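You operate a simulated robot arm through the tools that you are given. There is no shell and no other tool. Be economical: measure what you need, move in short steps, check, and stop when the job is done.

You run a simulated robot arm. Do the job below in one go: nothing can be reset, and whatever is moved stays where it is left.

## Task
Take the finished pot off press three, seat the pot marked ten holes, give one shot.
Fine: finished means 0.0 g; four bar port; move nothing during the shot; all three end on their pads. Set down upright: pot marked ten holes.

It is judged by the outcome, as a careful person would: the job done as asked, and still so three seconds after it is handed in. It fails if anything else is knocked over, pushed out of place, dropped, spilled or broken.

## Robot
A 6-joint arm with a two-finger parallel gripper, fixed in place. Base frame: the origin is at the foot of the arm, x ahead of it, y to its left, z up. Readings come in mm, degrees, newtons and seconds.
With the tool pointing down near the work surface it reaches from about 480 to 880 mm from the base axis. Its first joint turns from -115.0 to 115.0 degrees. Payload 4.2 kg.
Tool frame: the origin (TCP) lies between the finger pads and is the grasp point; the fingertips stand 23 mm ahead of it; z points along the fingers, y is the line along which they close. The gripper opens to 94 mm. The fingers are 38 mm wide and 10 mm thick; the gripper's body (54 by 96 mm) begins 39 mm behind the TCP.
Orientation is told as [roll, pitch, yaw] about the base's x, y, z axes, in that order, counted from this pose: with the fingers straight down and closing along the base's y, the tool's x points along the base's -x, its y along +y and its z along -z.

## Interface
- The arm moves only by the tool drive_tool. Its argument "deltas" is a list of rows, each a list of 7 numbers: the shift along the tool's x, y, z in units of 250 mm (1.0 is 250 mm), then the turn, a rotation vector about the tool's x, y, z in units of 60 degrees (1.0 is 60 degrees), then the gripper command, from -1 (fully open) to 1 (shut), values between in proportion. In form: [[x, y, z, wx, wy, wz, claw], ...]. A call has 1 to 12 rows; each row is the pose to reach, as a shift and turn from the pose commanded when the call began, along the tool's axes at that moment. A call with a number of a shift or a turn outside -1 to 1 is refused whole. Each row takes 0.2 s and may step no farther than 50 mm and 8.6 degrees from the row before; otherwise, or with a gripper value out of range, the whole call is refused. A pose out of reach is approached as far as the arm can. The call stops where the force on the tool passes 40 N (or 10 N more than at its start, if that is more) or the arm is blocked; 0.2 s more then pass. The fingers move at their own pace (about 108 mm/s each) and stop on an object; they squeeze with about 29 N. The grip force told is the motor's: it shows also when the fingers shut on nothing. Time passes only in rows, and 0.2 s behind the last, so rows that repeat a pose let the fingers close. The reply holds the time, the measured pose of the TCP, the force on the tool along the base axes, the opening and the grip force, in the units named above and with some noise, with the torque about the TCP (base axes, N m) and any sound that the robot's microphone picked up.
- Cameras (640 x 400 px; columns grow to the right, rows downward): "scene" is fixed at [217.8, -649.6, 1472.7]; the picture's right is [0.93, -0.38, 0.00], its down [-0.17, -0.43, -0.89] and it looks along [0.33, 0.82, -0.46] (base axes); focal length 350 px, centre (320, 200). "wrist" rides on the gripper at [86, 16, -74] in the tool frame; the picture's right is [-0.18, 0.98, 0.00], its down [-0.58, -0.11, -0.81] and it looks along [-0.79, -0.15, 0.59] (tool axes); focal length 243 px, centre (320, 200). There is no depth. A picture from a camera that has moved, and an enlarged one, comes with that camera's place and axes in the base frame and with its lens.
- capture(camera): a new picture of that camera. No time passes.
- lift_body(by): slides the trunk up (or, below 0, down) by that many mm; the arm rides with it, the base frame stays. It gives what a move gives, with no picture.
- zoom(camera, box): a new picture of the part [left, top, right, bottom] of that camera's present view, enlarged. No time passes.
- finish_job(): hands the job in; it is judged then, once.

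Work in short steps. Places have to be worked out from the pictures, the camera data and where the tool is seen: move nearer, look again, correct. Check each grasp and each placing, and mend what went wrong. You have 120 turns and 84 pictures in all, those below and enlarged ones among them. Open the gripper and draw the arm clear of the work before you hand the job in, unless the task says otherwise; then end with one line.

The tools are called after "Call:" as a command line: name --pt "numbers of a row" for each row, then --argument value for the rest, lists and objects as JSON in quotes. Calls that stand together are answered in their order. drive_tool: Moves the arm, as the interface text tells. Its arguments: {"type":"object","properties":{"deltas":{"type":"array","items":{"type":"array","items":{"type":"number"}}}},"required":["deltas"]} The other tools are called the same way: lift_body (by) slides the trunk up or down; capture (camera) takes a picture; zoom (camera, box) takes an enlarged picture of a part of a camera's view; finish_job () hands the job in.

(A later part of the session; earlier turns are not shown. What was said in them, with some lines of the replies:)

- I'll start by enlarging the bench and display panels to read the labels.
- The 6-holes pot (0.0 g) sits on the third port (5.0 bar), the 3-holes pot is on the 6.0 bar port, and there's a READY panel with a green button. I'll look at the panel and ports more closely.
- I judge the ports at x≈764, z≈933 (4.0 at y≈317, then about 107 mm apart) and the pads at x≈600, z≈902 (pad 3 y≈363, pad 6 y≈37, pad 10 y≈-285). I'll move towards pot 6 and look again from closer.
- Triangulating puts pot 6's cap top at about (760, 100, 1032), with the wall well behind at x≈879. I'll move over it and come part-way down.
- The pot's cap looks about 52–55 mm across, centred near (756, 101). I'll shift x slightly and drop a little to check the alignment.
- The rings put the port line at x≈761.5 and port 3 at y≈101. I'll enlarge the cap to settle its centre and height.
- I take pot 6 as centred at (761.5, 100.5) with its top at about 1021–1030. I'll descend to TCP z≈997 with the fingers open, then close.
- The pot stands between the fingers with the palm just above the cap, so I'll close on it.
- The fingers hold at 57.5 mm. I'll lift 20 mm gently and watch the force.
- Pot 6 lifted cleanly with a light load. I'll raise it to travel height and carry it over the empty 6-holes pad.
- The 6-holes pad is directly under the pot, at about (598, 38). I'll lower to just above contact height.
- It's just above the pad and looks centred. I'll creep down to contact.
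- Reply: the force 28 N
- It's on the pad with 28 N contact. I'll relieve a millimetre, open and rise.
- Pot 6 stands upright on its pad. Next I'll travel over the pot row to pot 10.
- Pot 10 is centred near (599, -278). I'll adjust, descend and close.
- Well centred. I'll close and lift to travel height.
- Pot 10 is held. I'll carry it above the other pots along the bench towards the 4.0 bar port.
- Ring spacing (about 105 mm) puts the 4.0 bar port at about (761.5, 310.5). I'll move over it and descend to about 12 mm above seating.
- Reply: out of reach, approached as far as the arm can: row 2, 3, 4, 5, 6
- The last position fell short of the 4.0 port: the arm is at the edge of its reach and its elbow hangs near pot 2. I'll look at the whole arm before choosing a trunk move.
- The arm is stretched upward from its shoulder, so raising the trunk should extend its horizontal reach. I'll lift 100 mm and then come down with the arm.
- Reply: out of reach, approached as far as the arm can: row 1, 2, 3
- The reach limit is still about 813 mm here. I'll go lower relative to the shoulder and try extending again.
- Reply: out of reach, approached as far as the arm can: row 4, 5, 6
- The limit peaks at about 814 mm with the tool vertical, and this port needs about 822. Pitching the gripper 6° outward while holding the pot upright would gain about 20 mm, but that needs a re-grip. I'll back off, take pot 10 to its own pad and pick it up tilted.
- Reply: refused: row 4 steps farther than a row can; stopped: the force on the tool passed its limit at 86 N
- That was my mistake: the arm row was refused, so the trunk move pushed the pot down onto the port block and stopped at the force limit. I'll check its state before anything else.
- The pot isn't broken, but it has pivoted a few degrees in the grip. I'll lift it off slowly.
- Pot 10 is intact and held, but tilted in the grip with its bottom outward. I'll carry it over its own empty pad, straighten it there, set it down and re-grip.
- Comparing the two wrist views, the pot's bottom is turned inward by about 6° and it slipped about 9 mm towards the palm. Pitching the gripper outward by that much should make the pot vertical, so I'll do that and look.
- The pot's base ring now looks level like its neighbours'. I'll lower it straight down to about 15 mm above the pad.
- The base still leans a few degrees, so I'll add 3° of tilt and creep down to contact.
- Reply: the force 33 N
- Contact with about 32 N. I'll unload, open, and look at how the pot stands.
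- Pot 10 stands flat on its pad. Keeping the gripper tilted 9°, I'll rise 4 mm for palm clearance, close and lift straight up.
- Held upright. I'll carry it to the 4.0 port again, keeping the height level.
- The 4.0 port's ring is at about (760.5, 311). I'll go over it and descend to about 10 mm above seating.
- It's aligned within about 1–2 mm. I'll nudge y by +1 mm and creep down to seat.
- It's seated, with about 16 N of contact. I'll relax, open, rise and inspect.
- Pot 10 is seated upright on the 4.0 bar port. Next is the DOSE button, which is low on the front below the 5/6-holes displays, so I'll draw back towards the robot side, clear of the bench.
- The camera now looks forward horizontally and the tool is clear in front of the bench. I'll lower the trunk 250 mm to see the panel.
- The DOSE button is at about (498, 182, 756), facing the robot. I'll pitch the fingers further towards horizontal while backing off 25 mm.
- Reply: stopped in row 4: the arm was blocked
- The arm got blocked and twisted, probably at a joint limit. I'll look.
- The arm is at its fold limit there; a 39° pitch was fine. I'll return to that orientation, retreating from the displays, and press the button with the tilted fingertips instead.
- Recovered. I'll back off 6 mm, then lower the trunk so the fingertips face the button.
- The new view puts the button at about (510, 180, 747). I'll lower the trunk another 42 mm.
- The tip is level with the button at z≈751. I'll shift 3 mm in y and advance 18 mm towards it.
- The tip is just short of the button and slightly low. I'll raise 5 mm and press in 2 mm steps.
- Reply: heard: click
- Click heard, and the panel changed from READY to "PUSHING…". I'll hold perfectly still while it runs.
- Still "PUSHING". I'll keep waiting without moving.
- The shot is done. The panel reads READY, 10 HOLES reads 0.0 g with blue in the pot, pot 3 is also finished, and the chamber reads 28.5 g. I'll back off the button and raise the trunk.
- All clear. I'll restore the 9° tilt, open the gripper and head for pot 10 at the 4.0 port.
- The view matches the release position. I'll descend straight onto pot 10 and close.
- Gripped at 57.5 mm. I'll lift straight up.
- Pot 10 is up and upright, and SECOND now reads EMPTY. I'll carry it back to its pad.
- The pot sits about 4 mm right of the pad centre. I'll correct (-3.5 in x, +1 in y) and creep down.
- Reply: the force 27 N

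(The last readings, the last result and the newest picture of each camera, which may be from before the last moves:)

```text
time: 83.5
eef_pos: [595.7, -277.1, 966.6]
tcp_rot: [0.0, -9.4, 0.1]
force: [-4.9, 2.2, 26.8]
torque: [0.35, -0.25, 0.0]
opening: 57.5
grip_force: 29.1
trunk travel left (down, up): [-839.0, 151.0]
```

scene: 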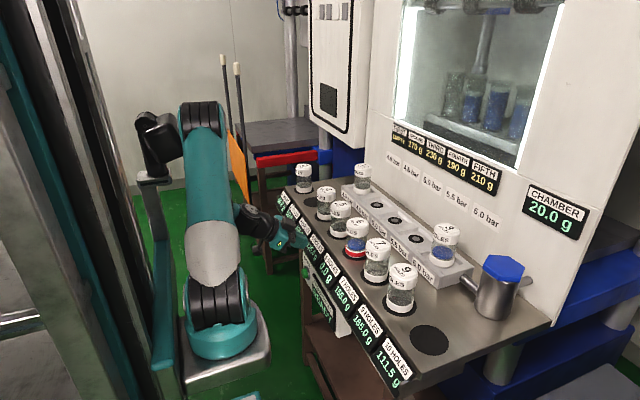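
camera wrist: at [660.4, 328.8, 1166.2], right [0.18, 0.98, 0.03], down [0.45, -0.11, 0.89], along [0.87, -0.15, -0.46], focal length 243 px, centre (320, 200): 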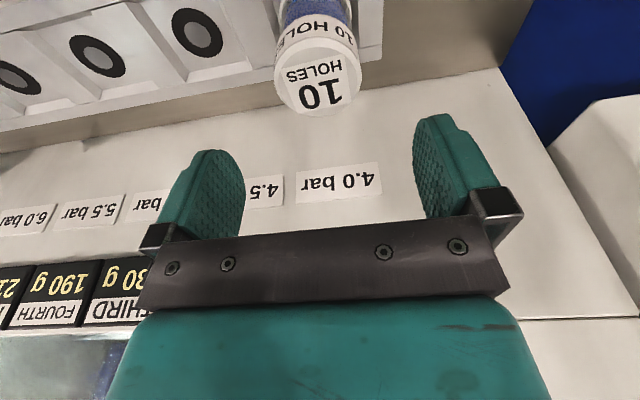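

Contact (27 N). I'll relax, open, rise and check.

Call:
drive_tool --pt "-0.001 0 -0.006 0 0 0 1" --pt "-0.001 0 -0.006 0 0 0 0.4" --pt "-0.001 0 -0.006 0 0 0 -1" --pt "-0.001 0 -0.006 0 0 0 -1"

Call:
drive_tool --pt "-0.015 0 -0.1 0 0 0 -1" --pt "-0.045 0 -0.28 0 0 0 -1" --pt "-0.073 0 -0.46 0 0 0 -1" --pt "-0.088 0 -0.56 0 0 0 -1"

Call:
zoom --camera "scene" --box '[380, 210, 500, 350]'

```text
time: 84.5
eef_pos: [597.0, -276.9, 966.5]
tcp_rot: [0.2, -9.0, 0.0]
force: [0.5, 0.5, 0.2]
torque: [-0.01, 0.02, 0.0]
opening: 94.0
grip_force: 0.0
trunk travel left (down, up): [-839.0, 151.0]
```

```text
time: 85.5
eef_pos: [596.1, -275.7, 1107.5]
tcp_rot: [0.1, -9.2, 0.0]
force: [0.2, -0.6, 0.3]
torque: [0.0, -0.02, 0.0]
opening: 94.0
grip_force: 0.0
trunk travel left (down, up): [-839.0, 151.0]
```

```text
2.86 times, centred on (440, 280) of scene
camera zoom: at [217.8, -649.6, 1472.7], right [0.93, -0.38, 0.0], down [-0.17, -0.43, -0.89], along [0.33, 0.82, -0.46], focal length 1001 px, centre (-23, -29)
```

zoom: 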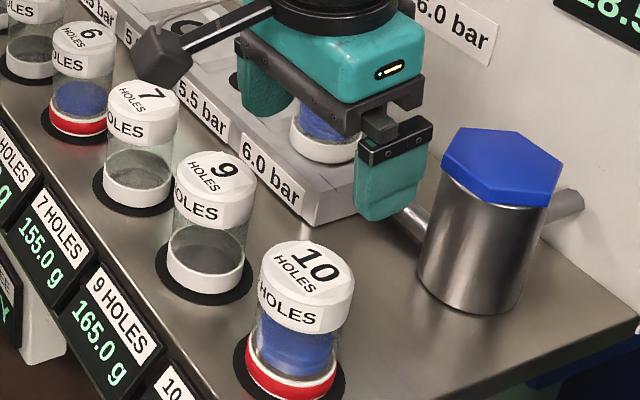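

Pot 10 stands upright on its pad. Next is pot 3 on the 6.0 port: I'll untilt the gripper, move near it and look.

Call:
drive_tool --pt "-0.07 0.13 0.011 0 0.05 0 -1" --pt "-0.14 0.26 0.022 0 0.1 0 -1" --pt "-0.21 0.4 0.033 0 0.15 0 -1" --pt "-0.28 0.53 0.045 0 0.15 0 -1" --pt "-0.356 0.668 0.056 0 0.15 0 -1" --pt "-0.356 0.668 0.056 0 0.15 0 -1"

Call:
capture --camera "wrist"

```text
time: 86.8
eef_pos: [686.3, -108.6, 1110.5]
tcp_rot: [0.1, 0.0, 0.0]
force: [-0.4, -0.5, 0.2]
torque: [-0.01, -0.03, 0.03]
opening: 94.1
grip_force: 0.0
trunk travel left (down, up): [-839.0, 151.0]
```

```text
10 pictures are left
camera wrist: at [599.3, -91.4, 1185.1], right [0.18, 0.98, 0.0], down [0.58, -0.11, 0.81], along [0.79, -0.15, -0.59], focal length 243 px, centre (320, 200)
```

wrist: 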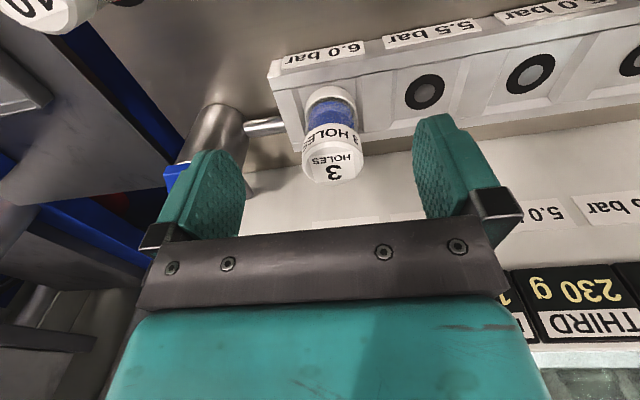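

Pot 3's cap is at about (761.5, -109), and the hex-topped canister (edge at y≈-225) is clear of the gripper. I'll move over and descend.

Call:
drive_tool --pt "-0.15 -0.002 0 0 0 0 -1" --pt "-0.3 -0.002 0 0 0 0 -1" --pt "-0.3 -0.002 0.18 0 0 0 -1" --pt "-0.3 -0.002 0.28 0 0 0 -1" --pt "-0.3 -0.002 0.28 0 0 0 -1"

Call:
capture --camera "wrist"

```text
time: 88.0
eef_pos: [761.6, -110.5, 1037.5]
tcp_rot: [0.1, -0.1, 0.0]
force: [0.3, -0.1, 0.7]
torque: [-0.03, 0.0, -0.01]
opening: 94.2
grip_force: 0.0
trunk travel left (down, up): [-839.0, 151.0]
```

```text
9 pictures are left
camera wrist: at [674.7, -94.2, 1113.0], right [0.18, 0.98, 0.0], down [0.58, -0.11, 0.81], along [0.79, -0.15, -0.59], focal length 243 px, centre (320, 200)
```

wrist: 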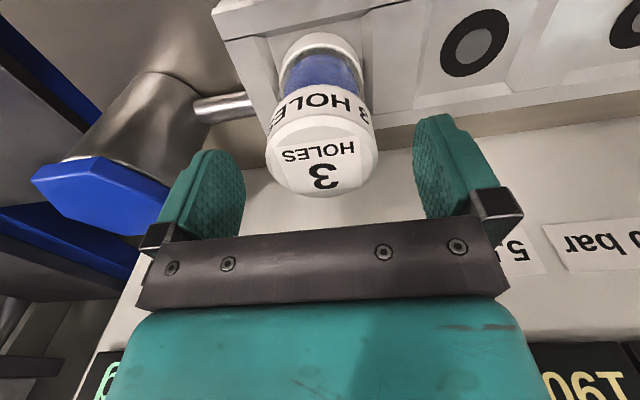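

Centred between the fingers. I'll descend the last 40 mm and close.

Call:
drive_tool --pt "0 0 0.1 0 0 0 -1" --pt "0 0 0.16 0 0 0 -1" --pt "0 0 0.16 0 0 0 -1" --pt "0 0 0.16 0 0 0 1" --pt "0 0 0.16 0 0 0 1" --pt "0 0 0.16 0 0 0 1" --pt "0 0 0.16 0 0 0 1"

Call:
drive_tool --pt "0 0 -0.03 0 0 0 1" --pt "0 0 -0.12 0 0 0 1" --pt "0 0 -0.3 0 0 0 1" --pt "0 0 -0.44 0 0 0 1" --pt "0 0 -0.44 0 0 0 1"

Call:
zoom --camera "scene" --box '[380, 160, 520, 300]'

```text
time: 89.7
eef_pos: [761.9, -109.9, 996.7]
tcp_rot: [0.1, 0.0, 0.0]
force: [0.2, 0.1, -0.3]
torque: [0.0, -0.03, 0.02]
opening: 57.5
grip_force: 28.9
trunk travel left (down, up): [-839.0, 151.0]
```

```text
time: 90.8
eef_pos: [760.2, -111.5, 1106.5]
tcp_rot: [0.1, 0.0, 0.1]
force: [0.6, -0.1, -2.5]
torque: [-0.02, 0.01, 0.0]
opening: 57.4
grip_force: 29.1
trunk travel left (down, up): [-839.0, 151.0]
```

```text
2.86 times, centred on (450, 230) of scene
camera zoom: at [217.8, -649.6, 1472.7], right [0.93, -0.38, 0.0], down [-0.17, -0.43, -0.89], along [0.33, 0.82, -0.46], focal length 1001 px, centre (-51, 114)
```

zoom: 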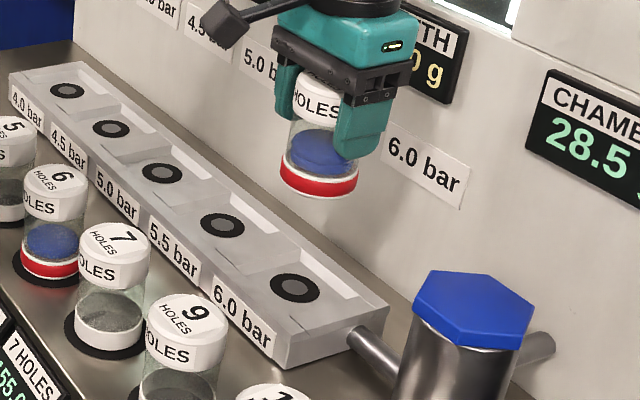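

Pot 3 is up. I'll carry it to the empty 3-holes pad (about 599.5, 354).

Call:
drive_tool --pt "0.06 0.17 0 0 0 0 1" --pt "0.12 0.34 0 0 0 0 1" --pt "0.18 0.51 0 0 0 0 1" --pt "0.24 0.68 0 0 0 0 1" --pt "0.3 0.84 0 0 0 0 1" --pt "0.36 1.0 0 0 0 0 1"

Call:
drive_tool --pt "0.05 0.17 0 0 0 0 1" --pt "0.1 0.34 0 0 0 0 1" --pt "0.15 0.51 0 0 0 0 1" --pt "0.2 0.67 0 0 0 0 1" --pt "0.25 0.8 0 0 0 0 1" --pt "0.284 0.86 0 0 0 0 1" --pt "0.284 0.86 0 0 0 0 1"

Call:
capture --camera "wrist"

```text
time: 92.2
eef_pos: [668.8, 140.3, 1107.2]
tcp_rot: [0.0, 0.0, -0.1]
force: [-0.4, -0.9, -2.8]
torque: [0.03, 0.0, 0.0]
opening: 57.5
grip_force: 29.1
trunk travel left (down, up): [-839.0, 151.0]
```

```text
time: 93.8
eef_pos: [600.7, 354.2, 1108.5]
tcp_rot: [0.0, 0.0, -0.2]
force: [-0.5, 0.5, -2.8]
torque: [0.01, 0.04, 0.03]
opening: 57.9
grip_force: 28.6
trunk travel left (down, up): [-839.0, 151.0]
```

```text
7 pictures are left
camera wrist: at [514.0, 370.3, 1184.0], right [0.18, 0.98, 0.0], down [0.58, -0.11, 0.81], along [0.79, -0.15, -0.59], focal length 243 px, centre (320, 200)
```

wrist: 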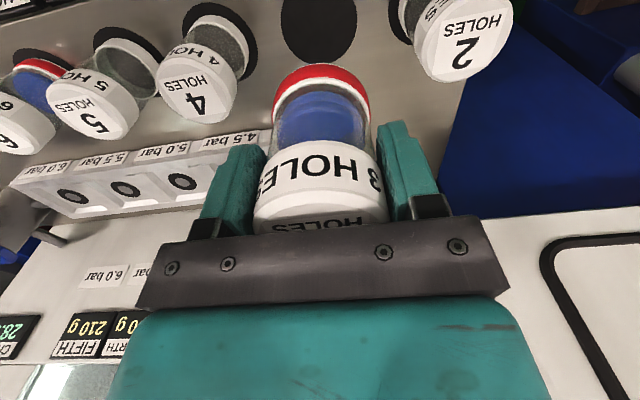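

Pad 3 lies straight below. I'll lower to just above it and check.

Call:
drive_tool --pt "0 -0.004 0.18 0 0 0 1" --pt "0 -0.004 0.36 0 0 0 1" --pt "0 -0.004 0.48 0 0 0 1" --pt "0 -0.004 0.53 0 0 0 1" --pt "0 -0.004 0.53 0 0 0 1"

Call:
capture --camera "wrist"

Call:
zoom --camera "scene" --box '[280, 160, 380, 240]'

```text
time: 95.0
eef_pos: [601.2, 352.8, 975.1]
tcp_rot: [0.1, 0.0, 0.0]
force: [-0.9, 0.9, -2.3]
torque: [-0.01, 0.03, 0.01]
opening: 57.4
grip_force: 29.2
trunk travel left (down, up): [-839.0, 151.0]
```

```text
6 pictures are left
camera wrist: at [513.8, 369.8, 1050.5], right [0.18, 0.98, 0.0], down [0.58, -0.11, 0.81], along [0.79, -0.15, -0.59], focal length 243 px, centre (320, 200)
```

wrist: 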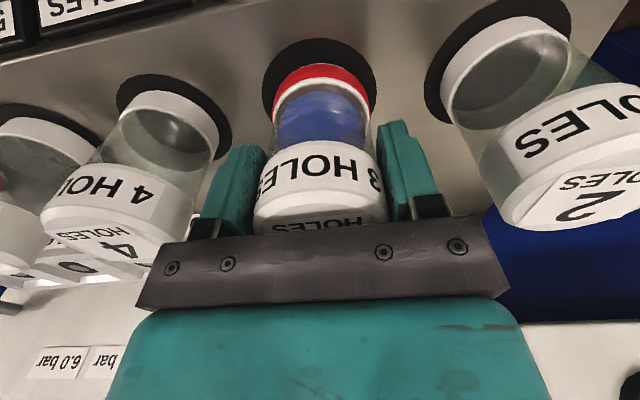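

```text
5.00 times, centred on (330, 200) of scene
camera zoom: at [217.8, -649.6, 1472.7], right [0.93, -0.38, 0.0], down [-0.17, -0.43, -0.89], along [0.33, 0.82, -0.46], focal length 1752 px, centre (270, 200)
```

zoom: 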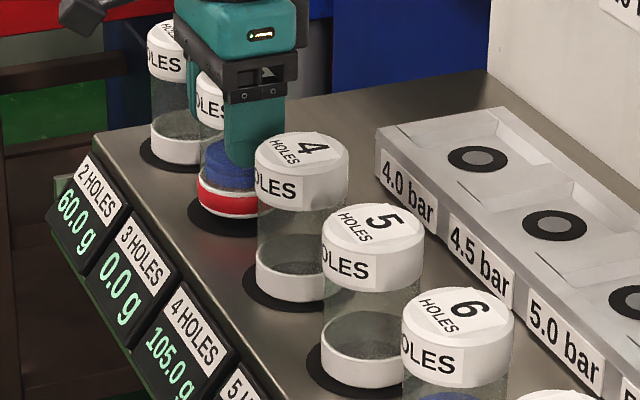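

The view matches the one over pad 6, so it's centred. I'll creep down to contact.

Call:
drive_tool --pt "0 0 0.008 0 0 0 1" --pt "0 0 0.016 0 0 0 1" --pt "0 0 0.024 0 0 0 1" --pt "0 0 0.03 0 0 0 1" --pt "0 0 0.036 0 0 0 1"

```text
time: 96.2
eef_pos: [600.3, 353.9, 967.3]
tcp_rot: [0.2, -0.1, -0.1]
force: [1.3, -2.2, 4.0]
torque: [-0.3, 0.04, 0.0]
opening: 57.6
grip_force: 28.5
trunk travel left (down, up): [-839.0, 151.0]
```

Light contact. I'll settle 1 mm more, then relax and open, then rise.

Call:
drive_tool --pt "0 0 0.004 0 0 0 1" --pt "0 0 0.001 0 0 0 1" --pt "0 0 0.001 0 0 0 0.4" --pt "0 0 0 0 0 0 -1" --pt "0 0 0 0 0 0 -1"

Call:
drive_tool --pt "0 0 -0.1 0 0 0 -1" --pt "0 0 -0.28 0 0 0 -1" --pt "0 0 -0.46 0 0 0 -1" --pt "0 0 -0.64 0 0 0 -1" --pt "0.14 -0.1 -0.7 0 0 0 -1" --pt "0.3 -0.2 -0.7 0 0 0 -1"

Call:
zoom --camera "scene" --box '[270, 150, 510, 390]'

Call:
zoom --camera "scene" --box '[270, 150, 370, 230]'

```text
time: 97.5
eef_pos: [598.8, 354.6, 966.6]
tcp_rot: [0.0, 0.0, 0.0]
force: [-0.2, -0.7, -0.4]
torque: [0.0, 0.0, -0.01]
opening: 93.9
grip_force: 0.0
trunk travel left (down, up): [-839.0, 151.0]
```

```text
time: 98.8
eef_pos: [523.7, 303.4, 1139.8]
tcp_rot: [0.0, 0.0, -0.1]
force: [0.8, 0.4, -1.0]
torque: [0.0, 0.02, -0.03]
opening: 94.3
grip_force: 0.1
trunk travel left (down, up): [-839.0, 151.0]
```

```text
1.67 times, centred on (390, 270) of scene
camera zoom: at [217.8, -649.6, 1472.7], right [0.93, -0.38, 0.0], down [-0.17, -0.43, -0.89], along [0.33, 0.82, -0.46], focal length 584 px, centre (203, 83)
```

zoom: 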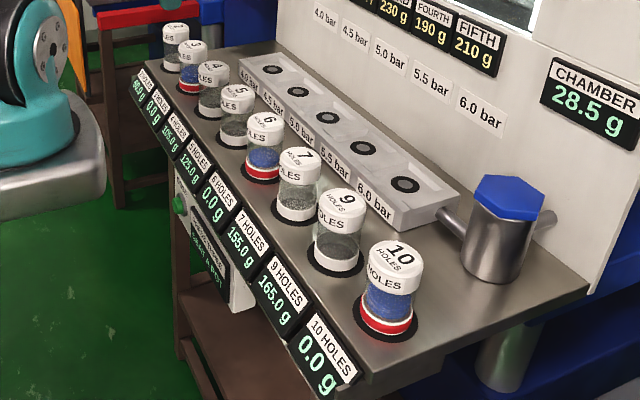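

```text
5.00 times, centred on (320, 190) of scene
camera zoom: at [217.8, -649.6, 1472.7], right [0.93, -0.38, 0.0], down [-0.17, -0.43, -0.89], along [0.33, 0.82, -0.46], focal length 1752 px, centre (320, 250)
```

zoom: 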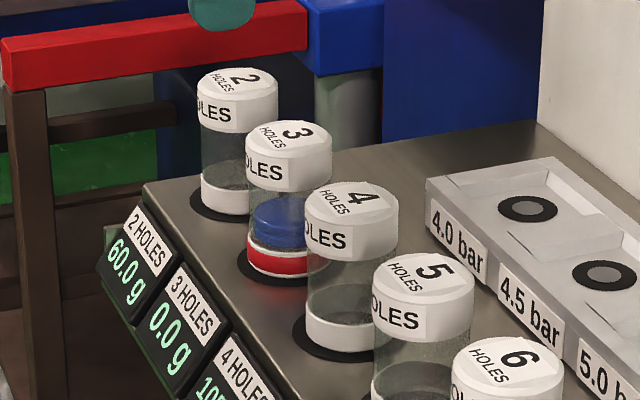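

Pots 3, 6 and 10 all stand upright on their own pads, the ports are empty, and the arm is clear with the gripper open. I'm handing the job in.

Call:
finish_job

```text
The job is handed in.
```

The job is handed in: the finished 6-holes pot came off press three, the 10-holes pot took one shot on the 4.0 bar port, and pots 6, 10 and 3 ended on their pads (pot 3 stayed on the 6.0 bar port for that shot and also went to 0.0 g; before seating, pot 10 was once pressed onto the port block with a brief 86 N, showing no visible damage).
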